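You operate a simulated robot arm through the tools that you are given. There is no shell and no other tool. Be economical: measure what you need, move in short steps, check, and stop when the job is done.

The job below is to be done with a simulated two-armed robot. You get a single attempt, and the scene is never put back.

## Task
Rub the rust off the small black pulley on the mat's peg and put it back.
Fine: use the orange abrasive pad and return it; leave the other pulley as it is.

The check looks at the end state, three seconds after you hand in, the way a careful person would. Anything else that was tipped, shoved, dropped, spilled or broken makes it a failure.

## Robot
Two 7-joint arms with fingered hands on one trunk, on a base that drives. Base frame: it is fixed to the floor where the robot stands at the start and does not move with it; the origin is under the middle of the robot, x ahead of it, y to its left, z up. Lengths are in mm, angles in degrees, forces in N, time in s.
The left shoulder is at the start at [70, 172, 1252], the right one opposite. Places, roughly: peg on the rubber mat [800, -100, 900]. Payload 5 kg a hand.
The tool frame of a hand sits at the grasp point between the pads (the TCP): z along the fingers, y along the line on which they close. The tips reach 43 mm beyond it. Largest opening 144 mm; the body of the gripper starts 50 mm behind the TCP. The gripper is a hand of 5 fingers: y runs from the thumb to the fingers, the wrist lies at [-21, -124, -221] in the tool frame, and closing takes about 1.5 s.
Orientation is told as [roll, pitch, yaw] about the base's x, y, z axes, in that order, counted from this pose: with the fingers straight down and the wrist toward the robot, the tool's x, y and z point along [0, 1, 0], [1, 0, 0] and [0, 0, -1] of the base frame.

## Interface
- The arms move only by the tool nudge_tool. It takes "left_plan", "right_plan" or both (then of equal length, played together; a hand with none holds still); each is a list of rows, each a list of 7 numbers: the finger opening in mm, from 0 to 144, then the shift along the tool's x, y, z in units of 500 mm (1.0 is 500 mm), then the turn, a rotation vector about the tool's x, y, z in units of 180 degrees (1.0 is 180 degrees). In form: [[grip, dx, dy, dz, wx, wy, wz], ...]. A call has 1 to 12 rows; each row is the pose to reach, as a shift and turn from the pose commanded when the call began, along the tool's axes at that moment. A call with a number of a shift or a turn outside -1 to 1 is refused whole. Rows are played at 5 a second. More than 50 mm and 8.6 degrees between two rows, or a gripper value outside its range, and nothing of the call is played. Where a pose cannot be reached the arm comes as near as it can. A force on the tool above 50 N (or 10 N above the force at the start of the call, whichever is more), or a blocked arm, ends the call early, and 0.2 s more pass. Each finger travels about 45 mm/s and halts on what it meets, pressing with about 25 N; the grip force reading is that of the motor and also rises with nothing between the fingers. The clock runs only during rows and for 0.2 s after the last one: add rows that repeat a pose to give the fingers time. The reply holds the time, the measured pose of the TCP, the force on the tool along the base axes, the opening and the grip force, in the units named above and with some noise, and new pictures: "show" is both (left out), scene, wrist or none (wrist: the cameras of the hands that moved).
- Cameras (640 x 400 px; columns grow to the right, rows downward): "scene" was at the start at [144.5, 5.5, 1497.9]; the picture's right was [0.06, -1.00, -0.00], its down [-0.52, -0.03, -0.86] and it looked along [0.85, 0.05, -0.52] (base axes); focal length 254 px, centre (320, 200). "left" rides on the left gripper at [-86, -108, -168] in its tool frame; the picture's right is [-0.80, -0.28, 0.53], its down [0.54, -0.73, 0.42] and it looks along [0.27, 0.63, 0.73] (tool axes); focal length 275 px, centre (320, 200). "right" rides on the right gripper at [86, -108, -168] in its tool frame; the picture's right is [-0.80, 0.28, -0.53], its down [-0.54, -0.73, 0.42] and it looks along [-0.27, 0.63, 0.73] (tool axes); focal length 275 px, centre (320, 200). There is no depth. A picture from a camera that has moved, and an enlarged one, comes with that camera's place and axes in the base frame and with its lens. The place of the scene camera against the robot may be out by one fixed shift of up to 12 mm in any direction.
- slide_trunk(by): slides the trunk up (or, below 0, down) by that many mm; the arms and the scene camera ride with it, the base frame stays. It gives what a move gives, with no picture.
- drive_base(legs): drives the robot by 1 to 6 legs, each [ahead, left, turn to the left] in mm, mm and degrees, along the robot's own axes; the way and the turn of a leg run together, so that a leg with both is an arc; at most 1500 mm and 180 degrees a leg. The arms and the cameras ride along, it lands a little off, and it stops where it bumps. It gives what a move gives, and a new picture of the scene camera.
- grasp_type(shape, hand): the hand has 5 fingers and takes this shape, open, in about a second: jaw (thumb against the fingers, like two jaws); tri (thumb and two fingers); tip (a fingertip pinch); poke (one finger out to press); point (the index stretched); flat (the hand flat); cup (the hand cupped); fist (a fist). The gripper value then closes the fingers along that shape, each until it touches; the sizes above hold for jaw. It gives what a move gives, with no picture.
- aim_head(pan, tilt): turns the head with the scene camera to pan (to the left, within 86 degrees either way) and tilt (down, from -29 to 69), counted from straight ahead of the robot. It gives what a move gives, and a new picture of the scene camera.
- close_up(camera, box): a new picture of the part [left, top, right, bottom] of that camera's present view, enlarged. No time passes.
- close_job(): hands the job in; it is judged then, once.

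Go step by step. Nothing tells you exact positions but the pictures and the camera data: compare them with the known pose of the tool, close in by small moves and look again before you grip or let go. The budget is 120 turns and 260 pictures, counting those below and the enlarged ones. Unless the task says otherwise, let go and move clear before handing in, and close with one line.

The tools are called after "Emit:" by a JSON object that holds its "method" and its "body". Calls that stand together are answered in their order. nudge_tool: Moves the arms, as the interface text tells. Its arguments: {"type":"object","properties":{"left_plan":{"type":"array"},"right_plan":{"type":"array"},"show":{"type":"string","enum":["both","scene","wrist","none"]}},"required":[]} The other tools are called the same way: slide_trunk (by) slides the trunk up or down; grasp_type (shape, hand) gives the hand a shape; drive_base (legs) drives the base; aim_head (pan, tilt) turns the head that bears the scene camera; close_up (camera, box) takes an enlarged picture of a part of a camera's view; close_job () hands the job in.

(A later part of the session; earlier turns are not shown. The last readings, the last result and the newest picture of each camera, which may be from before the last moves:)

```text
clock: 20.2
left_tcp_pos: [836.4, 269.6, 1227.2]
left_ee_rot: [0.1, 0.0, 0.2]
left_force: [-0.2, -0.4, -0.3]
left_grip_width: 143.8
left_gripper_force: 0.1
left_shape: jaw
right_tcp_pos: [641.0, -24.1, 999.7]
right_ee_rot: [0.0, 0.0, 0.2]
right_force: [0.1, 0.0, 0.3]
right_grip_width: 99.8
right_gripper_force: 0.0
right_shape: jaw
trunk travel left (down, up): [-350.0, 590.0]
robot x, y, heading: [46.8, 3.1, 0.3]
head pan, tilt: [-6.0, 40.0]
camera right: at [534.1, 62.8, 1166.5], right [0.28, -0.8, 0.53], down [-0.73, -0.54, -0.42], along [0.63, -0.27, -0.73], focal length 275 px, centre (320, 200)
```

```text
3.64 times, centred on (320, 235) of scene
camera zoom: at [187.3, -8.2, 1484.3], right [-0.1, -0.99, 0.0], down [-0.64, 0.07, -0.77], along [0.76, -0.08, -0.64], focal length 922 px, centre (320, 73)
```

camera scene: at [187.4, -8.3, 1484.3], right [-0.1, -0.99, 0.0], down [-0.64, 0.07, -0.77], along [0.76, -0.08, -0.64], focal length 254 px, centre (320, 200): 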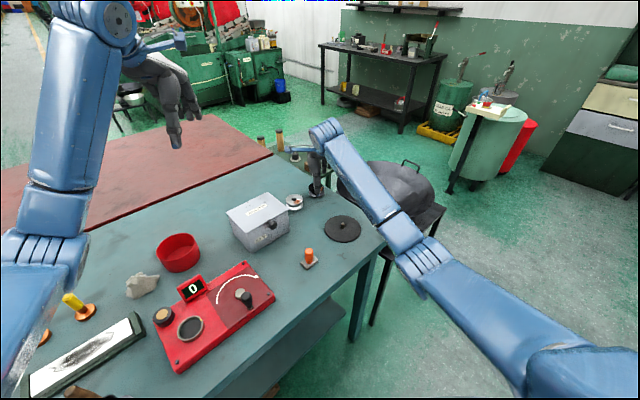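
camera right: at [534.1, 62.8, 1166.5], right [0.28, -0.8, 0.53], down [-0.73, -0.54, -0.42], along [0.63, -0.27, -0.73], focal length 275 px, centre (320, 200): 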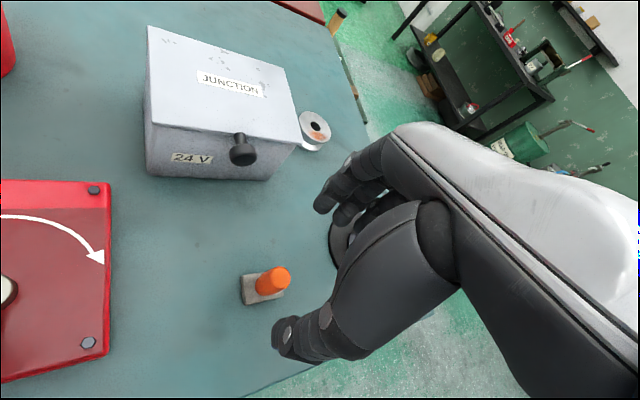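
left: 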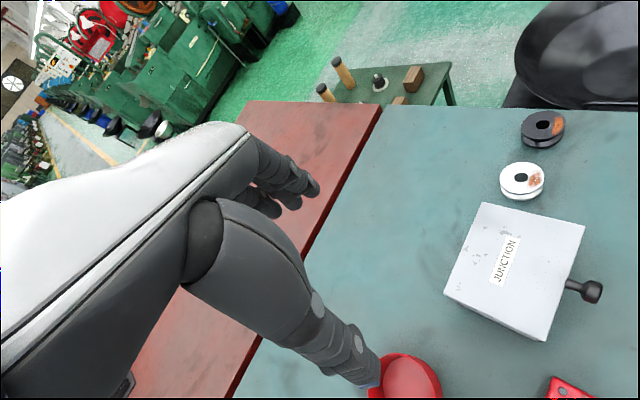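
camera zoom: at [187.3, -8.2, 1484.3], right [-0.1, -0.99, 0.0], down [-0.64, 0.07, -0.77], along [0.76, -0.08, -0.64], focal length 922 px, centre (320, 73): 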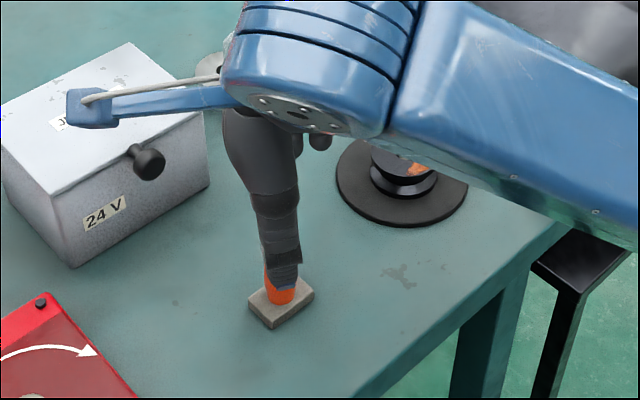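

The round handle is directly below at (640,-24), top z ≈ 907. Lowering so the fingertips stay just above the block, then closing.

Emit:
{"method": "nudge_tool", "body": {"right_plan": [[90, -0.001, -0.001, 0.06, 0, 0, 0], [80, -0.001, -0.001, 0.13, 0, 0, 0], [80, -0.001, -0.001, 0.17, 0, 0, 0], [80, -0.001, -0.001, 0.17, 0, 0, 0]], "show": "wrist"}}

Emit:
{"method": "close_up", "body": {"camera": "right", "box": [190, 200, 350, 360]}}

Emit:
{"method": "close_up", "body": {"camera": "scene", "box": [260, 190, 360, 290]}}

```text
clock: 21.2
left_tcp_pos: [836.2, 270.0, 1228.5]
left_ee_rot: [0.0, -0.1, 0.2]
left_force: [0.2, 0.2, -0.1]
left_grip_width: 143.9
left_gripper_force: 0.0
left_shape: jaw
right_tcp_pos: [640.1, -22.2, 916.0]
right_ee_rot: [0.0, -0.1, 0.2]
right_force: [-0.3, -0.2, 0.2]
right_grip_width: 80.7
right_gripper_force: 0.2
right_shape: jaw
trunk travel left (down, up): [-350.0, 590.0]
robot x, y, heading: [48.9, -0.7, 0.1]
head pan, tilt: [-6.0, 40.0]
camera right: at [531.8, 65.1, 1082.6], right [0.28, -0.8, 0.53], down [-0.72, -0.54, -0.42], along [0.63, -0.27, -0.73], focal length 275 px, centre (320, 200)
```

right: 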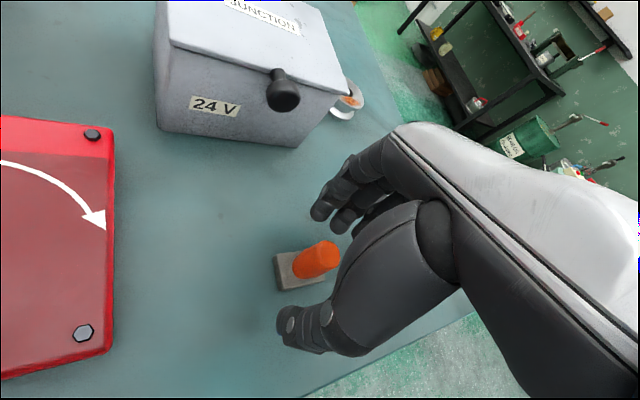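

```text
2.50 times, centred on (270, 280) of right
camera zoom: at [531.8, 65.1, 1082.6], right [0.28, -0.8, 0.53], down [-0.72, -0.54, -0.42], along [0.63, -0.27, -0.73], focal length 688 px, centre (445, 0)
```

zoom: 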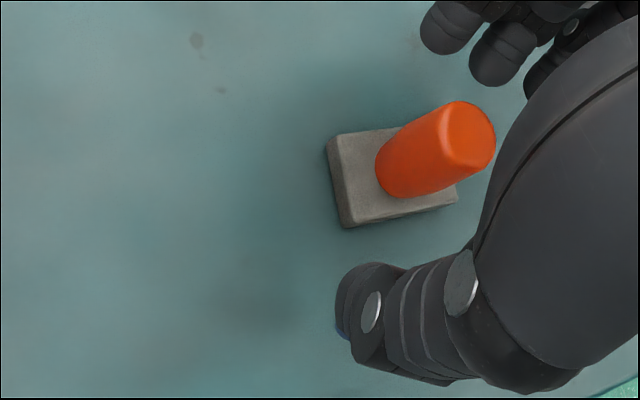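

```text
4.00 times, centred on (310, 240) of scene
camera zoom: at [187.4, -8.2, 1484.3], right [-0.1, -0.99, 0.0], down [-0.64, 0.07, -0.77], along [0.76, -0.08, -0.64], focal length 1015 px, centre (360, 40)
```

zoom: 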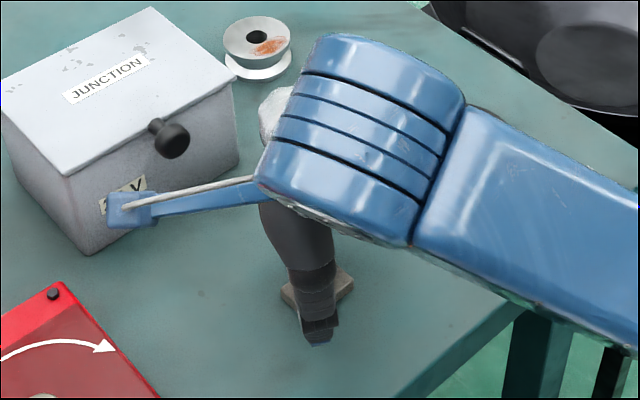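

Aligned to within a couple of millimetres. Small correction, then close on the handle.

Emit:
{"method": "nudge_tool", "body": {"right_plan": [[70, -0.004, 0.003, 0.008, 0, 0, 0], [55, -0.004, 0.003, 0.008, 0, 0, 0], [40, -0.004, 0.003, 0.008, 0, 0, 0], [25, -0.004, 0.003, 0.008, 0, 0, 0], [10, -0.004, 0.003, 0.008, 0, 0, 0], [5, -0.004, 0.003, 0.008, 0, 0, 0], [5, -0.004, 0.003, 0.008, 0, 0, 0], [5, -0.004, 0.003, 0.008, 0, 0, 0]], "show": "wrist"}}

Emit:
{"method": "close_up", "body": {"camera": "right", "box": [230, 180, 390, 340]}}

Emit:
{"method": "close_up", "body": {"camera": "scene", "box": [270, 220, 350, 290]}}

```text
clock: 23.0
left_tcp_pos: [836.4, 268.8, 1227.7]
left_ee_rot: [0.1, 0.0, 0.1]
left_force: [-0.5, -0.3, 0.5]
left_grip_width: 144.0
left_gripper_force: 0.1
left_shape: jaw
right_tcp_pos: [641.1, -23.7, 912.7]
right_ee_rot: [0.1, 0.1, 0.1]
right_force: [-0.3, -0.3, -0.8]
right_grip_width: 16.5
right_gripper_force: 25.1
right_shape: jaw
trunk travel left (down, up): [-350.0, 590.0]
robot x, y, heading: [46.7, -0.8, 0.3]
head pan, tilt: [-6.0, 40.0]
camera right: at [533.7, 63.4, 1078.7], right [0.29, -0.8, 0.53], down [-0.72, -0.54, -0.42], along [0.63, -0.27, -0.73], focal length 275 px, centre (320, 200)
```

right: 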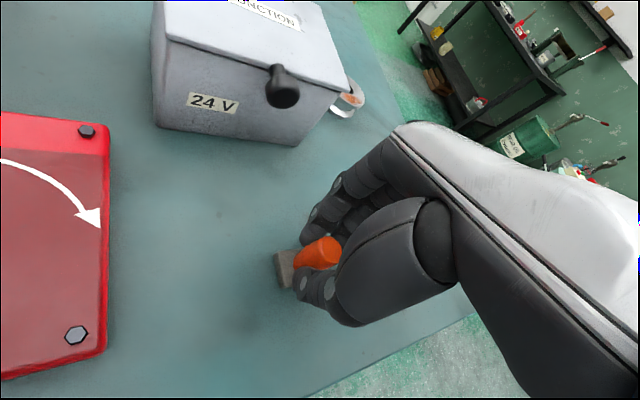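

```text
2.50 times, centred on (310, 260) of right
camera zoom: at [533.7, 63.4, 1078.7], right [0.29, -0.8, 0.53], down [-0.72, -0.54, -0.42], along [0.63, -0.27, -0.73], focal length 688 px, centre (345, 50)
```

zoom: 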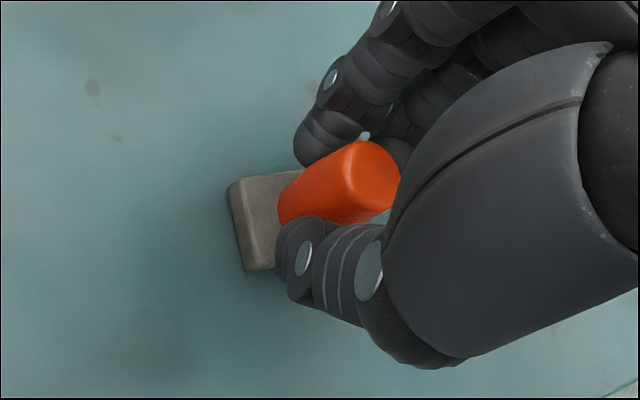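

```text
5.71 times, centred on (310, 255) of scene
camera zoom: at [187.3, -8.3, 1484.3], right [-0.1, -0.99, 0.0], down [-0.64, 0.07, -0.77], along [0.76, -0.08, -0.64], focal length 1450 px, centre (377, -114)
```

zoom: 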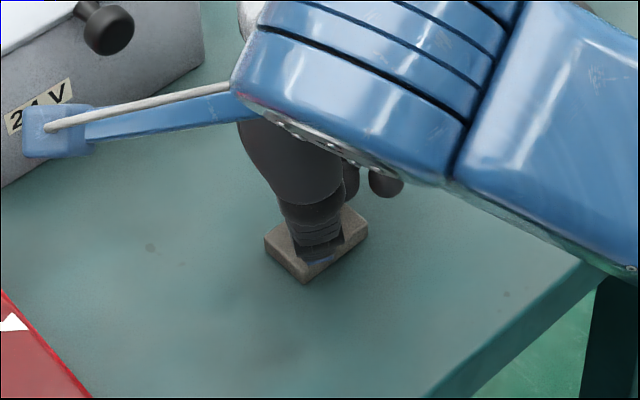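

Gripped at 16.5 mm. Lifting (I'll track commanded offsets from this pose to return the pad exactly).

Emit:
{"method": "nudge_tool", "body": {"right_plan": [[5, 0, 0, -0.03, 0, 0, 0], [5, 0, 0, -0.1, 0, 0, 0], [5, 0, 0, -0.16, 0, 0, 0], [5, 0, 0, -0.16, 0, 0, 0]], "show": "wrist"}}

Emit:
{"method": "close_up", "body": {"camera": "right", "box": [230, 180, 390, 340]}}

Emit:
{"method": "close_up", "body": {"camera": "scene", "box": [260, 180, 360, 290]}}

```text
clock: 24.0
left_tcp_pos: [836.0, 268.8, 1227.2]
left_ee_rot: [0.0, 0.0, 0.1]
left_force: [-0.3, 0.6, -0.3]
left_grip_width: 143.9
left_gripper_force: 0.0
left_shape: jaw
right_tcp_pos: [641.7, -22.4, 992.8]
right_ee_rot: [0.0, 0.0, 0.2]
right_force: [-0.3, 0.2, -0.6]
right_grip_width: 16.3
right_gripper_force: 25.0
right_shape: jaw
trunk travel left (down, up): [-350.0, 590.0]
robot x, y, heading: [45.0, -0.6, 0.2]
head pan, tilt: [-6.0, 40.0]
camera right: at [533.8, 62.9, 1159.8], right [0.28, -0.8, 0.53], down [-0.72, -0.54, -0.42], along [0.63, -0.27, -0.73], focal length 275 px, centre (320, 200)
```

right: 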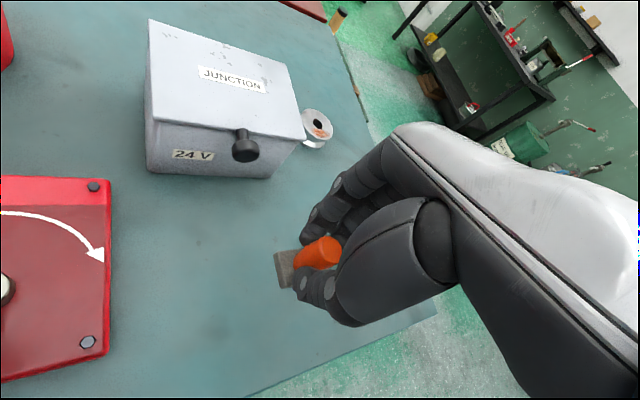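

```text
2.50 times, centred on (310, 260) of right
camera zoom: at [533.8, 62.9, 1159.8], right [0.28, -0.8, 0.53], down [-0.72, -0.54, -0.42], along [0.63, -0.27, -0.73], focal length 688 px, centre (345, 50)
```

zoom: 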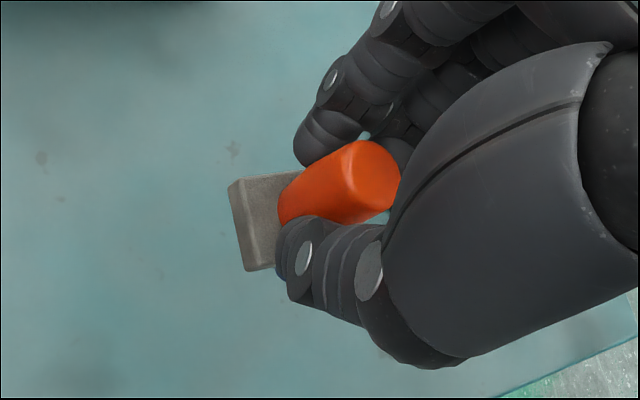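

```text
3.64 times, centred on (310, 235) of scene
camera zoom: at [187.2, -8.0, 1484.3], right [-0.1, -0.99, 0.0], down [-0.64, 0.07, -0.77], along [0.76, -0.08, -0.64], focal length 922 px, centre (356, 73)
```

zoom: 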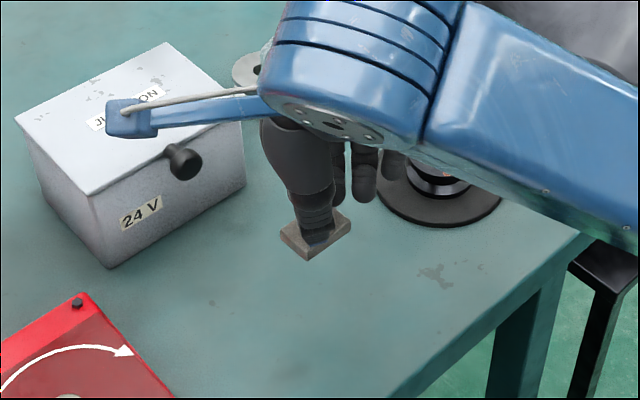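

Pad lifted level. Moving it above the rust patch at (753,-159), hovering first.

Emit:
{"method": "nudge_tool", "body": {"right_plan": [[5, -0.06, 0.05, 0, 0, 0, 0], [5, -0.12, 0.1, 0, 0, 0, 0], [5, -0.18, 0.148, 0, 0, 0, 0], [5, -0.24, 0.197, 0, 0, 0, 0], [5, -0.27, 0.222, 0, 0, 0, 0], [5, -0.27, 0.222, 0.04, 0, 0, 0], [5, -0.27, 0.222, 0.04, 0, 0, 0]], "show": "wrist"}}

Emit:
{"method": "close_up", "body": {"camera": "right", "box": [200, 180, 380, 340]}}

Emit:
{"method": "close_up", "body": {"camera": "scene", "box": [290, 170, 390, 270]}}

```text
clock: 25.6
left_tcp_pos: [836.1, 270.8, 1227.5]
left_ee_rot: [-0.1, 0.0, 0.0]
left_force: [0.1, 0.9, 0.1]
left_grip_width: 143.8
left_gripper_force: 0.1
left_shape: jaw
right_tcp_pos: [754.2, -154.9, 974.2]
right_ee_rot: [0.0, 0.0, 0.0]
right_force: [0.0, -0.2, -0.6]
right_grip_width: 16.4
right_gripper_force: 24.8
right_shape: jaw
trunk travel left (down, up): [-350.0, 590.0]
robot x, y, heading: [47.3, 0.9, 0.1]
head pan, tilt: [-6.0, 40.0]
camera right: at [646.3, -69.4, 1140.6], right [0.28, -0.8, 0.53], down [-0.72, -0.54, -0.42], along [0.63, -0.27, -0.73], focal length 275 px, centre (320, 200)
```

right: 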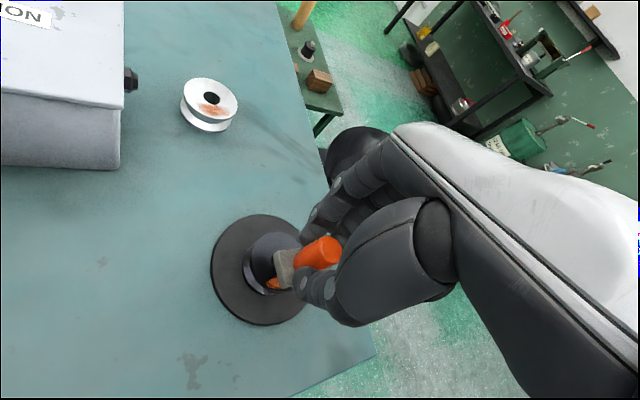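

```text
2.50 times, centred on (290, 260) of right
camera zoom: at [646.3, -69.4, 1140.6], right [0.28, -0.8, 0.53], down [-0.72, -0.54, -0.42], along [0.63, -0.27, -0.73], focal length 688 px, centre (395, 50)
```

zoom: 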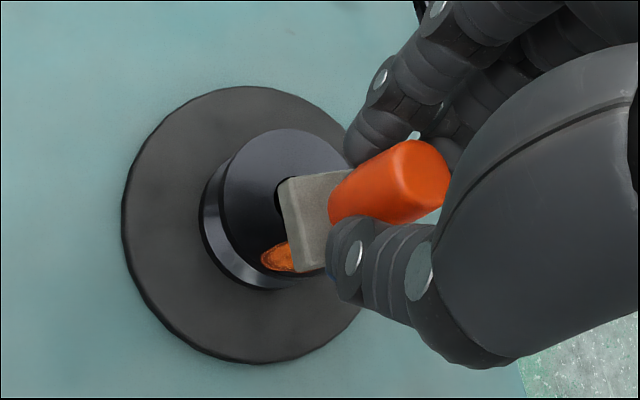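

```text
4.00 times, centred on (340, 220) of scene
camera zoom: at [187.3, -8.3, 1484.3], right [-0.1, -0.99, 0.0], down [-0.64, 0.07, -0.77], along [0.76, -0.08, -0.64], focal length 1015 px, centre (240, 120)
```

zoom: 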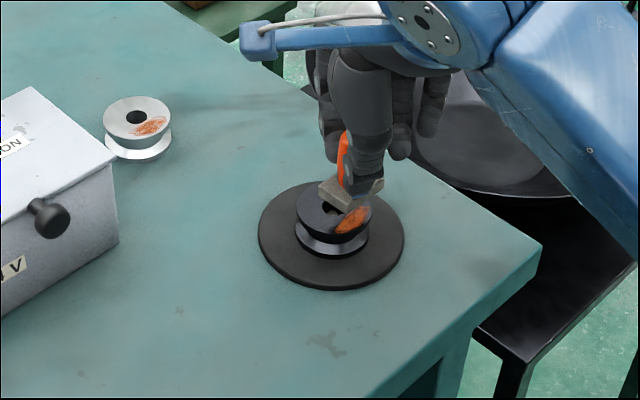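

Pad aligned above the rust. Lowering gently until contact.

Emit:
{"method": "nudge_tool", "body": {"right_plan": [[5, 0, 0, 0.02, 0, 0, 0], [5, 0, 0, 0.036, 0, 0, 0], [5, 0, 0, 0.036, 0, 0, 0]], "show": "none"}}

Emit:
{"method": "close_up", "body": {"camera": "scene", "box": [300, 180, 380, 260]}}

```text
clock: 26.4
left_tcp_pos: [835.2, 268.8, 1228.3]
left_ee_rot: [0.0, 0.0, 0.1]
left_force: [-0.7, -0.3, -0.4]
left_grip_width: 143.7
left_gripper_force: 0.0
left_shape: jaw
right_tcp_pos: [752.8, -157.3, 954.6]
right_ee_rot: [-0.1, 0.0, 0.1]
right_force: [0.5, 0.0, -1.2]
right_grip_width: 16.3
right_gripper_force: 25.2
right_shape: jaw
trunk travel left (down, up): [-350.0, 590.0]
robot x, y, heading: [47.4, -2.8, 0.2]
head pan, tilt: [-6.0, 40.0]
```

```text
5.00 times, centred on (340, 220) of scene
camera zoom: at [187.4, -8.4, 1484.3], right [-0.1, -0.99, 0.0], down [-0.64, 0.07, -0.77], along [0.76, -0.08, -0.64], focal length 1268 px, centre (220, 100)
```

zoom: 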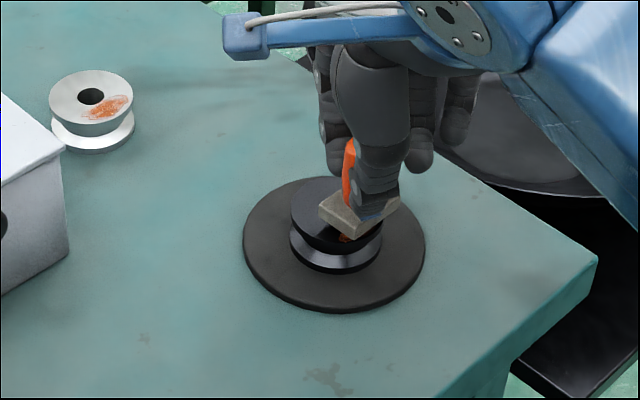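

A few millimetres remain; stepping down.

Emit:
{"method": "nudge_tool", "body": {"right_plan": [[5, 0, 0, 0.004, 0, 0, 0], [5, 0, 0, 0.004, 0, 0, 0]], "show": "none"}}

Emit:
{"method": "nudge_tool", "body": {"right_plan": [[5, 0, 0, 0.004, 0, 0, 0], [5, 0, 0, 0.004, 0, 0, 0]], "show": "none"}}

```text
clock: 27.0
left_tcp_pos: [835.7, 270.1, 1227.2]
left_ee_rot: [0.0, 0.1, 0.1]
left_force: [-0.4, 0.0, 0.4]
left_grip_width: 143.8
left_gripper_force: 0.1
left_shape: jaw
right_tcp_pos: [751.2, -158.0, 953.4]
right_ee_rot: [0.0, 0.0, 0.0]
right_force: [0.0, -0.2, -1.3]
right_grip_width: 16.3
right_gripper_force: 24.9
right_shape: jaw
trunk travel left (down, up): [-350.0, 590.0]
robot x, y, heading: [50.8, -2.6, 0.1]
head pan, tilt: [-6.0, 40.0]
```

```text
clock: 27.6
left_tcp_pos: [834.9, 270.3, 1228.4]
left_ee_rot: [-0.1, 0.0, 0.0]
left_force: [0.9, -0.4, -0.3]
left_grip_width: 143.7
left_gripper_force: 0.0
left_shape: jaw
right_tcp_pos: [751.4, -158.2, 950.9]
right_ee_rot: [0.0, 0.0, 0.1]
right_force: [-0.1, 0.7, -1.3]
right_grip_width: 16.5
right_gripper_force: 24.5
right_shape: jaw
trunk travel left (down, up): [-350.0, 590.0]
robot x, y, heading: [48.2, 0.7, 0.1]
head pan, tilt: [-6.0, 40.0]
```

Not yet touching; continuing.

Emit:
{"method": "nudge_tool", "body": {"right_plan": [[5, 0, 0, 0.004, 0, 0, 0], [5, 0, 0, 0.004, 0, 0, 0]], "show": "none"}}

Emit:
{"method": "nudge_tool", "body": {"right_plan": [[5, 0, 0, 0.003, 0, 0, 0], [5, 0, 0, 0.003, 0, 0, 0]], "show": "none"}}

Emit:
{"method": "close_up", "body": {"camera": "scene", "box": [300, 180, 380, 260]}}

```text
clock: 28.2
left_tcp_pos: [835.4, 269.5, 1227.6]
left_ee_rot: [0.1, 0.0, 0.0]
left_force: [0.0, -0.8, 0.3]
left_grip_width: 143.4
left_gripper_force: 0.1
left_shape: jaw
right_tcp_pos: [752.3, -158.5, 948.5]
right_ee_rot: [0.0, 0.0, 0.0]
right_force: [0.0, -0.2, -0.6]
right_grip_width: 16.4
right_gripper_force: 24.6
right_shape: jaw
trunk travel left (down, up): [-350.0, 590.0]
robot x, y, heading: [46.5, 0.4, 0.1]
head pan, tilt: [-6.0, 40.0]
```

```text
clock: 28.8
left_tcp_pos: [835.9, 268.1, 1227.1]
left_ee_rot: [0.0, 0.0, 0.1]
left_force: [-0.8, 0.3, 0.8]
left_grip_width: 143.5
left_gripper_force: 0.0
left_shape: jaw
right_tcp_pos: [751.6, -157.0, 948.3]
right_ee_rot: [0.1, 0.1, 0.2]
right_force: [0.3, -0.1, 0.9]
right_grip_width: 16.0
right_gripper_force: 25.2
right_shape: jaw
trunk travel left (down, up): [-350.0, 590.0]
robot x, y, heading: [46.3, -1.8, 0.1]
head pan, tilt: [-6.0, 40.0]
```

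```text
5.00 times, centred on (340, 220) of scene
camera zoom: at [187.3, -8.4, 1484.3], right [-0.1, -0.99, 0.0], down [-0.64, 0.07, -0.77], along [0.76, -0.08, -0.64], focal length 1268 px, centre (220, 100)
```

zoom: 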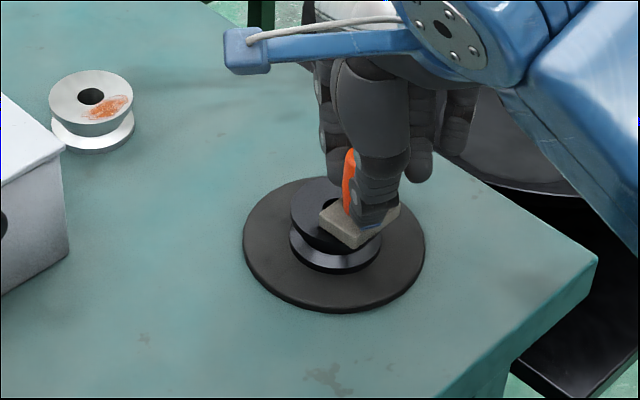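

Contact made. I'll press slightly and make short back-and-forth strokes along the patch.

Emit:
{"method": "nudge_tool", "body": {"right_plan": [[5, 0, 0, 0.005, 0, 0, 0], [5, -0.012, 0.012, 0.005, 0, 0, 0], [5, -0.02, 0.02, 0.005, 0, 0, 0], [5, 0, 0, 0.005, 0, 0, 0], [5, 0.02, -0.02, 0.005, 0, 0, 0], [5, 0, 0, 0.005, 0, 0, 0], [5, -0.02, 0.02, 0.005, 0, 0, 0], [5, 0, 0, 0.005, 0, 0, 0], [5, 0.02, -0.02, 0.005, 0, 0, 0], [5, 0, 0, 0.005, 0, 0, 0]], "show": "none"}}

Emit:
{"method": "close_up", "body": {"camera": "scene", "box": [300, 180, 380, 260]}}

```text
clock: 31.0
left_tcp_pos: [833.7, 270.2, 1228.6]
left_ee_rot: [0.0, 0.0, 0.1]
left_force: [-0.2, 0.3, 0.1]
left_grip_width: 143.8
left_gripper_force: 0.1
left_shape: jaw
right_tcp_pos: [751.1, -157.0, 946.3]
right_ee_rot: [-0.1, -0.1, 0.2]
right_force: [-4.0, 4.3, 17.8]
right_grip_width: 17.1
right_gripper_force: 24.9
right_shape: jaw
trunk travel left (down, up): [-350.0, 590.0]
robot x, y, heading: [50.1, 3.1, 0.0]
head pan, tilt: [-6.0, 40.0]
```

```text
5.00 times, centred on (340, 220) of scene
camera zoom: at [185.4, -7.7, 1484.6], right [-0.1, -0.99, 0.0], down [-0.64, 0.07, -0.77], along [0.76, -0.08, -0.64], focal length 1268 px, centre (220, 100)
```

zoom: 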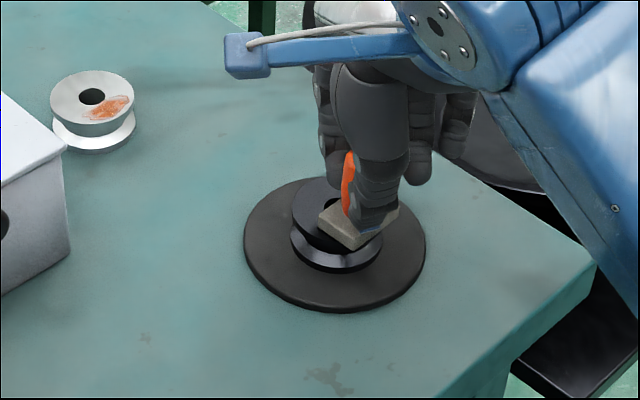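

About 18 N of pressure with clean strokes. One more set including radial offset, then lift to inspect.

Emit:
{"method": "nudge_tool", "body": {"right_plan": [[5, -0.02, 0.02, -0.001, 0, 0, 0], [5, 0, 0, -0.001, 0, 0, 0], [5, 0.02, -0.02, -0.001, 0, 0, 0], [5, 0.012, -0.03, -0.001, 0, 0, 0], [5, -0.008, -0.01, -0.001, 0, 0, 0], [5, -0.028, 0.01, -0.001, 0, 0, 0], [5, -0.008, -0.01, -0.001, 0, 0, 0], [5, 0.012, -0.03, -0.001, 0, 0, 0], [5, 0, 0, -0.001, 0, 0, 0], [5, -0.02, 0.02, -0.001, 0, 0, 0], [5, 0, 0, -0.001, 0, 0, 0], [5, 0, 0, -0.04, 0, 0, 0]], "show": "none"}}

Emit:
{"method": "close_up", "body": {"camera": "scene", "box": [300, 180, 380, 260]}}

Emit:
{"method": "close_up", "body": {"camera": "right", "box": [200, 180, 360, 340]}}

```text
clock: 33.6
left_tcp_pos: [836.5, 270.2, 1226.5]
left_ee_rot: [0.0, 0.0, 0.1]
left_force: [0.1, 0.2, 0.1]
left_grip_width: 143.9
left_gripper_force: 0.1
left_shape: jaw
right_tcp_pos: [751.7, -157.2, 961.9]
right_ee_rot: [0.0, 0.2, 0.1]
right_force: [0.2, -0.9, -0.4]
right_grip_width: 17.5
right_gripper_force: 25.2
right_shape: jaw
trunk travel left (down, up): [-350.0, 590.0]
robot x, y, heading: [48.1, -2.3, 0.0]
head pan, tilt: [-6.0, 40.0]
```

```text
5.00 times, centred on (340, 220) of scene
camera zoom: at [187.7, -8.2, 1484.1], right [-0.1, -0.99, 0.0], down [-0.64, 0.07, -0.77], along [0.76, -0.08, -0.64], focal length 1268 px, centre (220, 100)
```

zoom: 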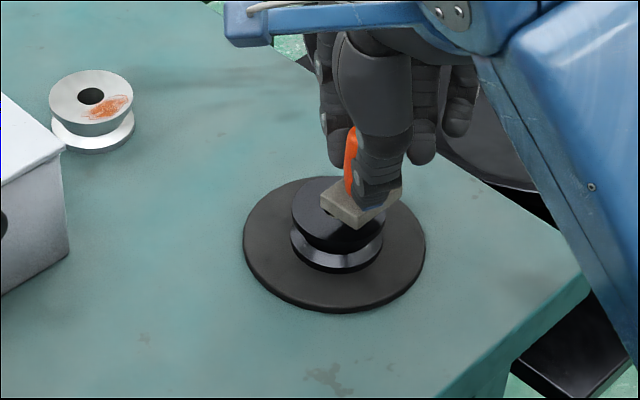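

```text
2.50 times, centred on (280, 260) of right
camera zoom: at [644.7, -71.0, 1129.8], right [0.29, -0.8, 0.53], down [-0.73, -0.54, -0.42], along [0.63, -0.27, -0.73], focal length 688 px, centre (420, 50)
```

zoom: 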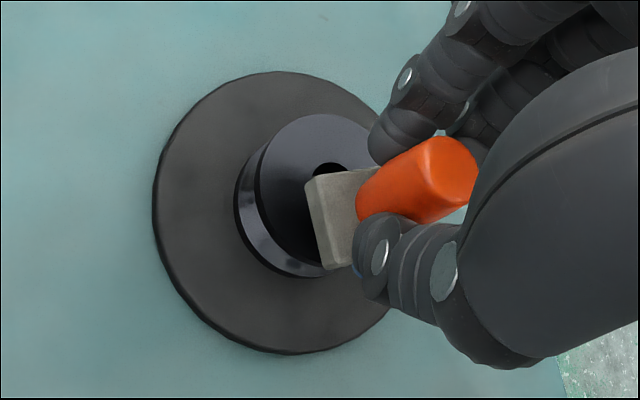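

The rust seems gone. I'll lift and carry the pad back above its home, then inspect the whole pulley face.

Emit:
{"method": "nudge_tool", "body": {"right_plan": [[5, 0, 0, -0.056, 0, 0, 0], [5, 0.06, -0.05, -0.056, 0, 0, 0], [5, 0.12, -0.1, -0.056, 0, 0, 0], [5, 0.18, -0.148, -0.056, 0, 0, 0], [5, 0.24, -0.197, -0.056, 0, 0, 0], [5, 0.27, -0.222, -0.056, 0, 0, 0], [5, 0.27, -0.222, -0.056, 0, 0, 0]], "show": "wrist"}}

Emit:
{"method": "close_up", "body": {"camera": "scene", "box": [280, 180, 400, 280]}}

Emit:
{"method": "close_up", "body": {"camera": "right", "box": [230, 180, 390, 340]}}

```text
clock: 35.2
left_tcp_pos: [836.7, 269.6, 1226.8]
left_ee_rot: [0.1, 0.1, 0.0]
left_force: [0.3, -0.8, 0.3]
left_grip_width: 143.8
left_gripper_force: 0.0
left_shape: jaw
right_tcp_pos: [639.8, -25.1, 992.3]
right_ee_rot: [0.0, 0.0, 0.1]
right_force: [1.0, -0.1, -0.6]
right_grip_width: 17.3
right_gripper_force: 24.6
right_shape: jaw
trunk travel left (down, up): [-350.0, 590.0]
robot x, y, heading: [48.3, -0.0, 0.2]
head pan, tilt: [-6.0, 40.0]
camera right: at [533.1, 62.5, 1158.2], right [0.28, -0.8, 0.53], down [-0.73, -0.54, -0.42], along [0.63, -0.27, -0.73], focal length 275 px, centre (320, 200)
```

right: 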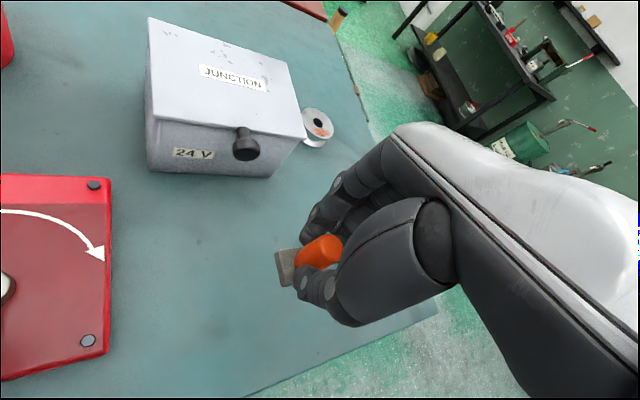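

```text
4.00 times, centred on (340, 230) of scene
camera zoom: at [187.4, -8.7, 1484.3], right [-0.1, -0.99, 0.0], down [-0.64, 0.07, -0.77], along [0.76, -0.08, -0.64], focal length 1015 px, centre (240, 80)
```

zoom: 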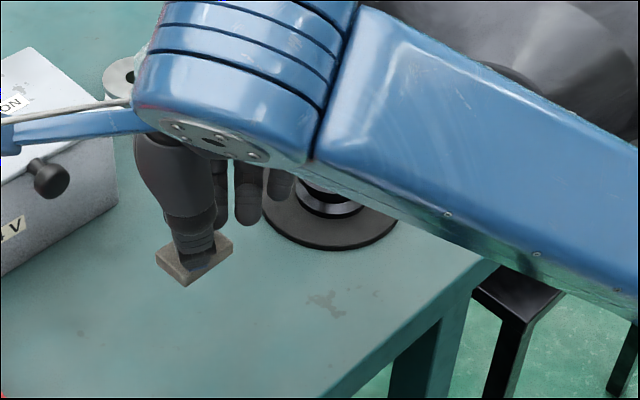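

```text
2.50 times, centred on (310, 260) of right
camera zoom: at [533.1, 62.5, 1158.2], right [0.28, -0.8, 0.53], down [-0.73, -0.54, -0.42], along [0.63, -0.27, -0.73], focal length 688 px, centre (345, 50)
```

zoom: 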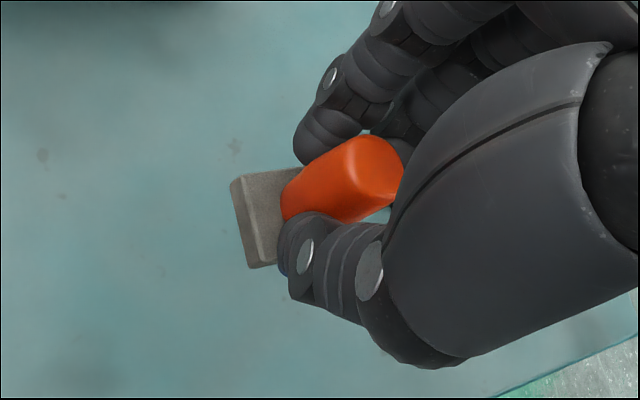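

The arm hides the pulley from the head, so I'll swing the pad past it to view it with the wrist camera.

Emit:
{"method": "nudge_tool", "body": {"right_plan": [[5, -0.06, 0.04, -0.02, 0, 0, 0], [5, -0.12, 0.08, -0.02, 0, 0, 0], [5, -0.19, 0.13, -0.02, 0, 0, 0], [5, -0.26, 0.18, -0.02, 0, 0, 0], [5, -0.32, 0.23, -0.02, 0, 0, 0], [5, -0.36, 0.25, -0.02, 0, 0, 0], [5, -0.36, 0.25, -0.02, 0, 0, 0]], "show": "wrist"}}

Emit:
{"method": "close_up", "body": {"camera": "right", "box": [150, 200, 310, 340]}}

Emit:
{"method": "close_up", "body": {"camera": "scene", "box": [280, 170, 390, 270]}}

```text
clock: 36.8
left_tcp_pos: [835.7, 270.1, 1228.5]
left_ee_rot: [0.0, 0.0, 0.1]
left_force: [-0.4, 0.1, -0.7]
left_grip_width: 144.0
left_gripper_force: 0.0
left_shape: jaw
right_tcp_pos: [768.1, -203.1, 1003.2]
right_ee_rot: [0.0, 0.0, 0.1]
right_force: [0.4, 0.1, -1.2]
right_grip_width: 16.8
right_gripper_force: 25.1
right_shape: jaw
trunk travel left (down, up): [-350.0, 590.0]
robot x, y, heading: [48.0, -0.5, 0.2]
head pan, tilt: [-6.0, 40.0]
camera right: at [660.8, -116.9, 1169.3], right [0.29, -0.8, 0.53], down [-0.72, -0.54, -0.42], along [0.63, -0.27, -0.73], focal length 275 px, centre (320, 200)
```

right: 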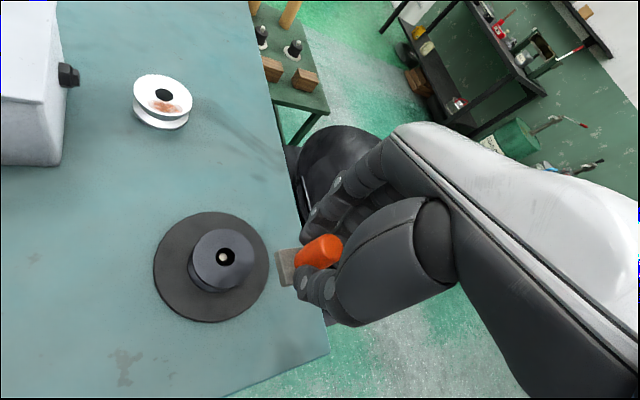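

```text
2.86 times, centred on (230, 270) of right
camera zoom: at [660.8, -116.9, 1169.3], right [0.29, -0.8, 0.53], down [-0.72, -0.54, -0.42], along [0.63, -0.27, -0.73], focal length 786 px, centre (577, 0)
```

zoom: 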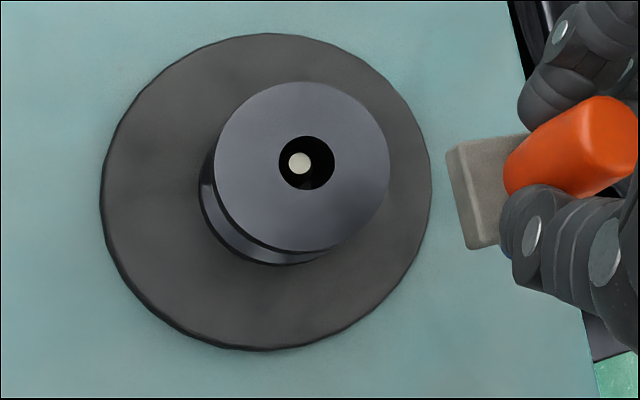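

```text
4.00 times, centred on (335, 220) of scene
camera zoom: at [187.3, -8.0, 1484.3], right [-0.1, -0.99, 0.0], down [-0.64, 0.07, -0.77], along [0.76, -0.08, -0.64], focal length 1015 px, centre (260, 120)
```

zoom: 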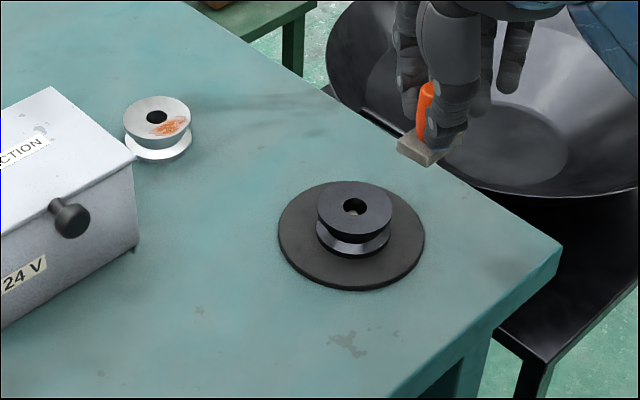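

The pulley is completely clean. Returning the pad to its home.

Emit:
{"method": "nudge_tool", "body": {"right_plan": [[5, 0.04, -0.02, 0, 0, 0, 0], [5, 0.1, -0.06, 0, 0, 0, 0], [5, 0.17, -0.11, 0, 0, 0, 0], [5, 0.24, -0.16, 0, 0, 0, 0], [5, 0.3, -0.21, 0, 0, 0, 0], [5, 0.36, -0.25, 0, 0, 0, 0], [5, 0.36, -0.25, 0.02, 0, 0, 0], [5, 0.36, -0.25, 0.09, 0, 0, 0], [5, 0.36, -0.25, 0.15, 0, 0, 0], [5, 0.36, -0.25, 0.168, 0, 0, 0], [5, 0.36, -0.25, 0.168, 0, 0, 0]], "show": "none"}}

Emit:
{"method": "close_up", "body": {"camera": "scene", "box": [270, 220, 350, 290]}}

```text
clock: 39.2
left_tcp_pos: [836.7, 269.3, 1227.5]
left_ee_rot: [0.0, -0.1, 0.0]
left_force: [-0.6, 0.0, 1.0]
left_grip_width: 143.6
left_gripper_force: 0.0
left_shape: jaw
right_tcp_pos: [642.6, -23.2, 917.2]
right_ee_rot: [0.1, 0.0, 0.1]
right_force: [0.8, -0.2, 0.0]
right_grip_width: 17.2
right_gripper_force: 24.9
right_shape: jaw
trunk travel left (down, up): [-350.0, 590.0]
robot x, y, heading: [51.7, -0.8, 0.2]
head pan, tilt: [-6.0, 40.0]
```

```text
5.71 times, centred on (310, 255) of scene
camera zoom: at [187.4, -8.1, 1484.3], right [-0.1, -0.99, 0.0], down [-0.64, 0.07, -0.77], along [0.76, -0.08, -0.64], focal length 1450 px, centre (377, -114)
```

zoom: 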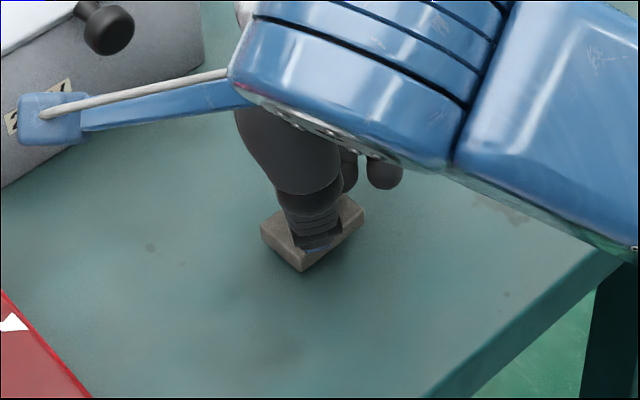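

About 6–8 mm to go; stepping down to contact.

Emit:
{"method": "nudge_tool", "body": {"right_plan": [[5, 0, 0, 0.005, 0, 0, 0], [5, 0, 0, 0.01, 0, 0, 0], [5, 0, 0, 0.01, 0, 0, 0]], "show": "none"}}

Emit:
{"method": "nudge_tool", "body": {"right_plan": [[5, 0, 0, 0.003, 0, 0, 0], [5, 0, 0, 0.003, 0, 0, 0]], "show": "none"}}

Emit:
{"method": "close_up", "body": {"camera": "scene", "box": [270, 220, 350, 290]}}

```text
clock: 40.0
left_tcp_pos: [836.5, 269.7, 1226.9]
left_ee_rot: [0.0, -0.1, 0.0]
left_force: [0.1, 1.1, 0.0]
left_grip_width: 144.0
left_gripper_force: 0.0
left_shape: jaw
right_tcp_pos: [641.1, -23.1, 912.6]
right_ee_rot: [-0.1, 0.1, 0.1]
right_force: [0.6, 0.2, -1.2]
right_grip_width: 17.1
right_gripper_force: 25.1
right_shape: jaw
trunk travel left (down, up): [-350.0, 590.0]
robot x, y, heading: [50.0, -0.6, 0.2]
head pan, tilt: [-6.0, 40.0]
```

```text
clock: 40.6
left_tcp_pos: [835.4, 269.4, 1225.4]
left_ee_rot: [0.0, 0.0, 0.1]
left_force: [0.0, -0.7, 0.3]
left_grip_width: 143.7
left_gripper_force: 0.1
left_shape: jaw
right_tcp_pos: [640.6, -23.0, 912.3]
right_ee_rot: [0.0, 0.1, 0.0]
right_force: [0.1, -0.3, -1.4]
right_grip_width: 16.8
right_gripper_force: 25.3
right_shape: jaw
trunk travel left (down, up): [-350.0, 590.0]
robot x, y, heading: [49.0, 0.3, 0.1]
head pan, tilt: [-6.0, 40.0]
```

```text
5.71 times, centred on (310, 255) of scene
camera zoom: at [187.4, -8.3, 1484.3], right [-0.1, -0.99, 0.0], down [-0.64, 0.07, -0.77], along [0.76, -0.08, -0.64], focal length 1450 px, centre (377, -114)
```

zoom: 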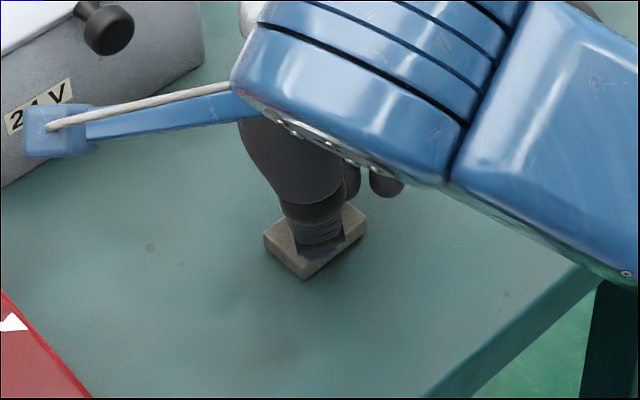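

Nearly down; a few more small steps.

Emit:
{"method": "nudge_tool", "body": {"right_plan": [[5, 0, 0, 0.003, 0, 0, 0], [5, 0, 0, 0.003, 0, 0, 0]], "show": "none"}}

Emit:
{"method": "nudge_tool", "body": {"right_plan": [[5, 0, 0, 0.003, 0, 0, 0], [5, 0, 0, 0.003, 0, 0, 0]], "show": "none"}}

```text
clock: 41.2
left_tcp_pos: [835.3, 269.8, 1227.1]
left_ee_rot: [0.0, 0.0, 0.1]
left_force: [0.3, 0.2, 0.6]
left_grip_width: 143.7
left_gripper_force: 0.0
left_shape: jaw
right_tcp_pos: [641.1, -22.9, 911.3]
right_ee_rot: [0.0, 0.1, 0.2]
right_force: [-0.1, 0.0, -0.3]
right_grip_width: 17.2
right_gripper_force: 25.0
right_shape: jaw
trunk travel left (down, up): [-350.0, 590.0]
robot x, y, heading: [46.2, 4.4, 0.1]
head pan, tilt: [-6.0, 40.0]
```

```text
clock: 41.8
left_tcp_pos: [834.4, 270.2, 1228.5]
left_ee_rot: [-0.1, 0.0, 0.1]
left_force: [0.8, 0.0, 0.8]
left_grip_width: 143.9
left_gripper_force: 0.0
left_shape: jaw
right_tcp_pos: [641.0, -22.8, 910.9]
right_ee_rot: [0.0, 0.0, 0.1]
right_force: [-1.2, -0.2, 4.6]
right_grip_width: 17.1
right_gripper_force: 25.5
right_shape: jaw
trunk travel left (down, up): [-350.0, 590.0]
robot x, y, heading: [49.3, 3.5, -0.2]
head pan, tilt: [-6.0, 40.0]
```

Contact. Releasing and rising.

Emit:
{"method": "nudge_tool", "body": {"right_plan": [[25, 0, 0, -0.001, 0, 0, 0], [35, 0, 0, -0.001, 0, 0, 0], [55, 0, 0, -0.001, 0, 0, 0], [75, 0, 0, -0.001, 0, 0, 0], [90, 0, 0, -0.005, 0, 0, 0], [100, 0, 0, -0.06, 0, 0, 0], [100, 0, 0, -0.14, 0, 0, 0], [100, 0, 0, -0.18, 0, 0, 0]], "show": "wrist"}}

Emit:
{"method": "close_up", "body": {"camera": "scene", "box": [260, 200, 360, 290]}}

```text
clock: 43.6
left_tcp_pos: [835.8, 269.7, 1227.9]
left_ee_rot: [0.0, 0.0, 0.1]
left_force: [0.1, -0.1, 0.0]
left_grip_width: 143.9
left_gripper_force: 0.1
left_shape: jaw
right_tcp_pos: [640.4, -25.4, 1000.2]
right_ee_rot: [0.0, -0.1, 0.1]
right_force: [-0.8, 0.7, 0.4]
right_grip_width: 99.6
right_gripper_force: 0.1
right_shape: jaw
trunk travel left (down, up): [-350.0, 590.0]
robot x, y, heading: [47.1, 1.4, -0.1]
head pan, tilt: [-6.0, 40.0]
camera right: at [532.6, 62.2, 1166.6], right [0.28, -0.8, 0.53], down [-0.73, -0.54, -0.42], along [0.63, -0.27, -0.73], focal length 275 px, centre (320, 200)
```

right: 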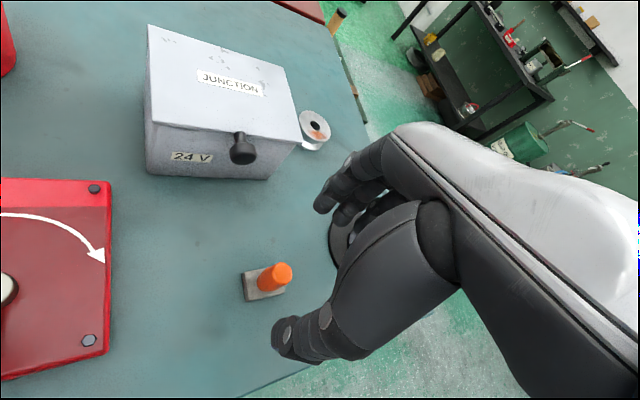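

```text
4.44 times, centred on (310, 245) of scene
camera zoom: at [186.8, -8.0, 1484.2], right [-0.1, -0.99, 0.0], down [-0.64, 0.07, -0.77], along [0.76, -0.08, -0.64], focal length 1127 px, centre (364, 0)
```

zoom: 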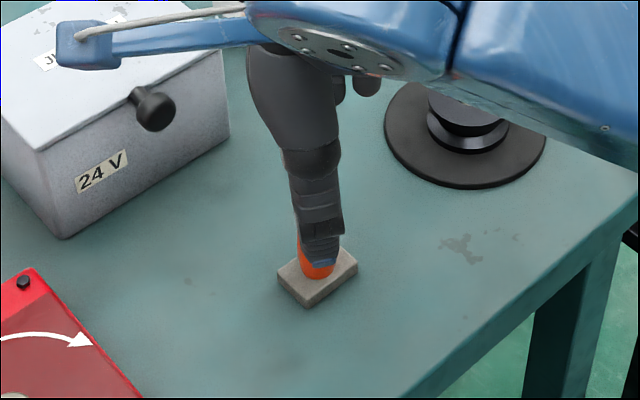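

The pad stands back at its home. Now moving over the pulley to pick it up again.

Emit:
{"method": "nudge_tool", "body": {"right_plan": [[100, -0.05, 0.05, 0, 0, 0, 0], [100, -0.11, 0.11, 0, 0, 0, 0], [100, -0.17, 0.17, 0, 0, 0, 0], [100, -0.22, 0.22, 0, 0, 0, 0], [100, -0.247, 0.25, 0, 0, 0, 0], [100, -0.247, 0.25, 0, 0, 0, 0]], "show": "wrist"}}

Emit:
{"method": "close_up", "body": {"camera": "right", "box": [180, 190, 360, 370]}}

Emit:
{"method": "close_up", "body": {"camera": "scene", "box": [280, 180, 390, 280]}}

```text
clock: 45.0
left_tcp_pos: [835.9, 270.0, 1227.4]
left_ee_rot: [0.0, 0.1, 0.0]
left_force: [-0.4, 0.8, 0.6]
left_grip_width: 143.8
left_gripper_force: 0.1
left_shape: jaw
right_tcp_pos: [766.5, -145.0, 999.0]
right_ee_rot: [0.0, -0.1, 0.1]
right_force: [-0.6, -0.1, 0.4]
right_grip_width: 99.5
right_gripper_force: 0.0
right_shape: jaw
trunk travel left (down, up): [-350.0, 590.0]
robot x, y, heading: [45.5, 1.5, 0.1]
head pan, tilt: [-6.0, 40.0]
camera right: at [659.1, -58.7, 1165.7], right [0.29, -0.8, 0.53], down [-0.72, -0.54, -0.42], along [0.63, -0.27, -0.73], focal length 275 px, centre (320, 200)
```

right: 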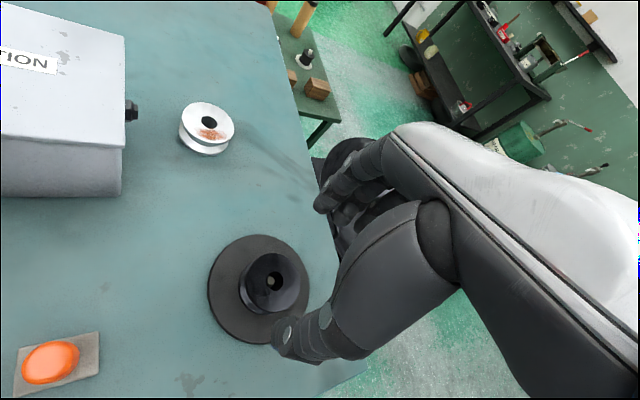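

```text
2.22 times, centred on (270, 280) of right
camera zoom: at [659.1, -58.7, 1165.7], right [0.29, -0.8, 0.53], down [-0.72, -0.54, -0.42], along [0.63, -0.27, -0.73], focal length 612 px, centre (431, 22)
```

zoom: 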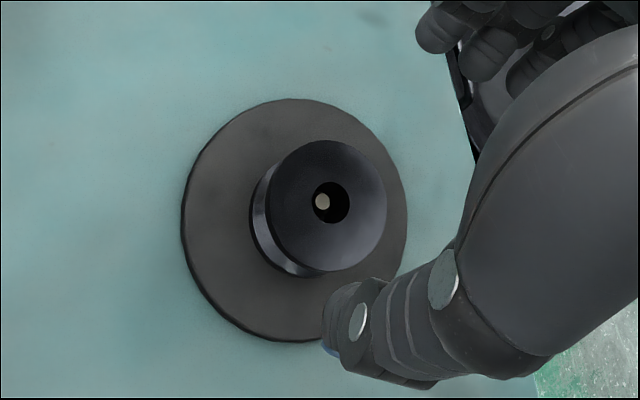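

```text
4.00 times, centred on (335, 230) of scene
camera zoom: at [187.2, -8.2, 1484.3], right [-0.1, -0.99, 0.0], down [-0.64, 0.07, -0.77], along [0.76, -0.08, -0.64], focal length 1015 px, centre (260, 80)
```

zoom: 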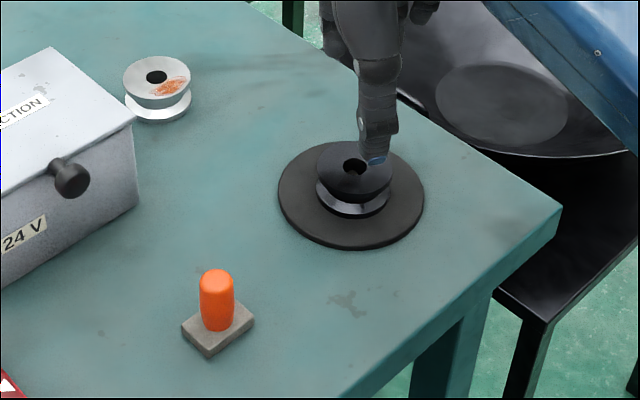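

The pulley is just where I left it. Lowering and gripping.

Emit:
{"method": "nudge_tool", "body": {"right_plan": [[100, 0, 0, 0.08, 0, 0, 0], [100, 0, 0, 0.15, 0, 0, 0], [100, 0, 0, 0.193, 0, 0, 0], [80, 0, 0, 0.193, 0, 0, 0], [60, 0, 0, 0.193, 0, 0, 0], [40, 0, 0, 0.193, 0, 0, 0], [40, 0, 0, 0.193, 0, 0, 0], [40, 0, 0, 0.193, 0, 0, 0], [40, 0, 0, 0.193, 0, 0, 0]], "show": "wrist"}}

Emit:
{"method": "close_up", "body": {"camera": "scene", "box": [300, 180, 390, 260]}}

```text
clock: 47.0
left_tcp_pos: [835.4, 270.7, 1227.5]
left_ee_rot: [0.0, 0.1, 0.1]
left_force: [1.2, -0.1, -0.1]
left_grip_width: 143.7
left_gripper_force: 0.1
left_shape: jaw
right_tcp_pos: [764.0, -147.7, 903.8]
right_ee_rot: [0.0, 0.0, 0.1]
right_force: [-1.8, 0.0, 0.4]
right_grip_width: 59.2
right_gripper_force: 25.6
right_shape: jaw
trunk travel left (down, up): [-350.0, 590.0]
robot x, y, heading: [48.0, -5.4, 0.3]
head pan, tilt: [-6.0, 40.0]
camera right: at [657.1, -59.6, 1070.2], right [0.29, -0.8, 0.53], down [-0.72, -0.54, -0.42], along [0.63, -0.27, -0.73], focal length 275 px, centre (320, 200)
```

right: 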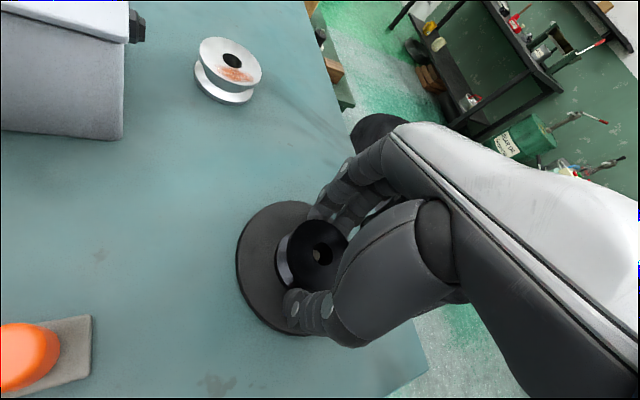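

```text
5.00 times, centred on (345, 220) of scene
camera zoom: at [187.3, -8.3, 1484.3], right [-0.1, -0.99, 0.0], down [-0.64, 0.07, -0.77], along [0.76, -0.08, -0.64], focal length 1268 px, centre (195, 100)
```

zoom: 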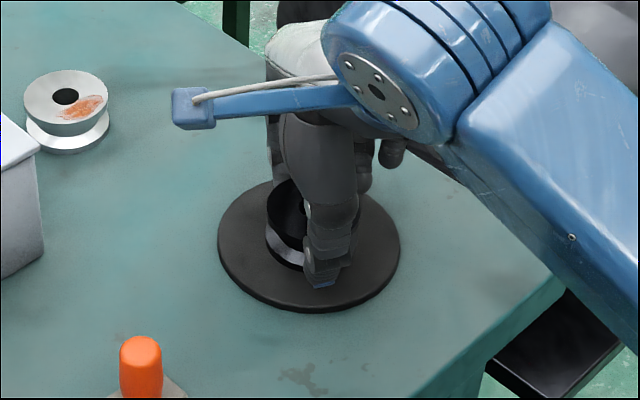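

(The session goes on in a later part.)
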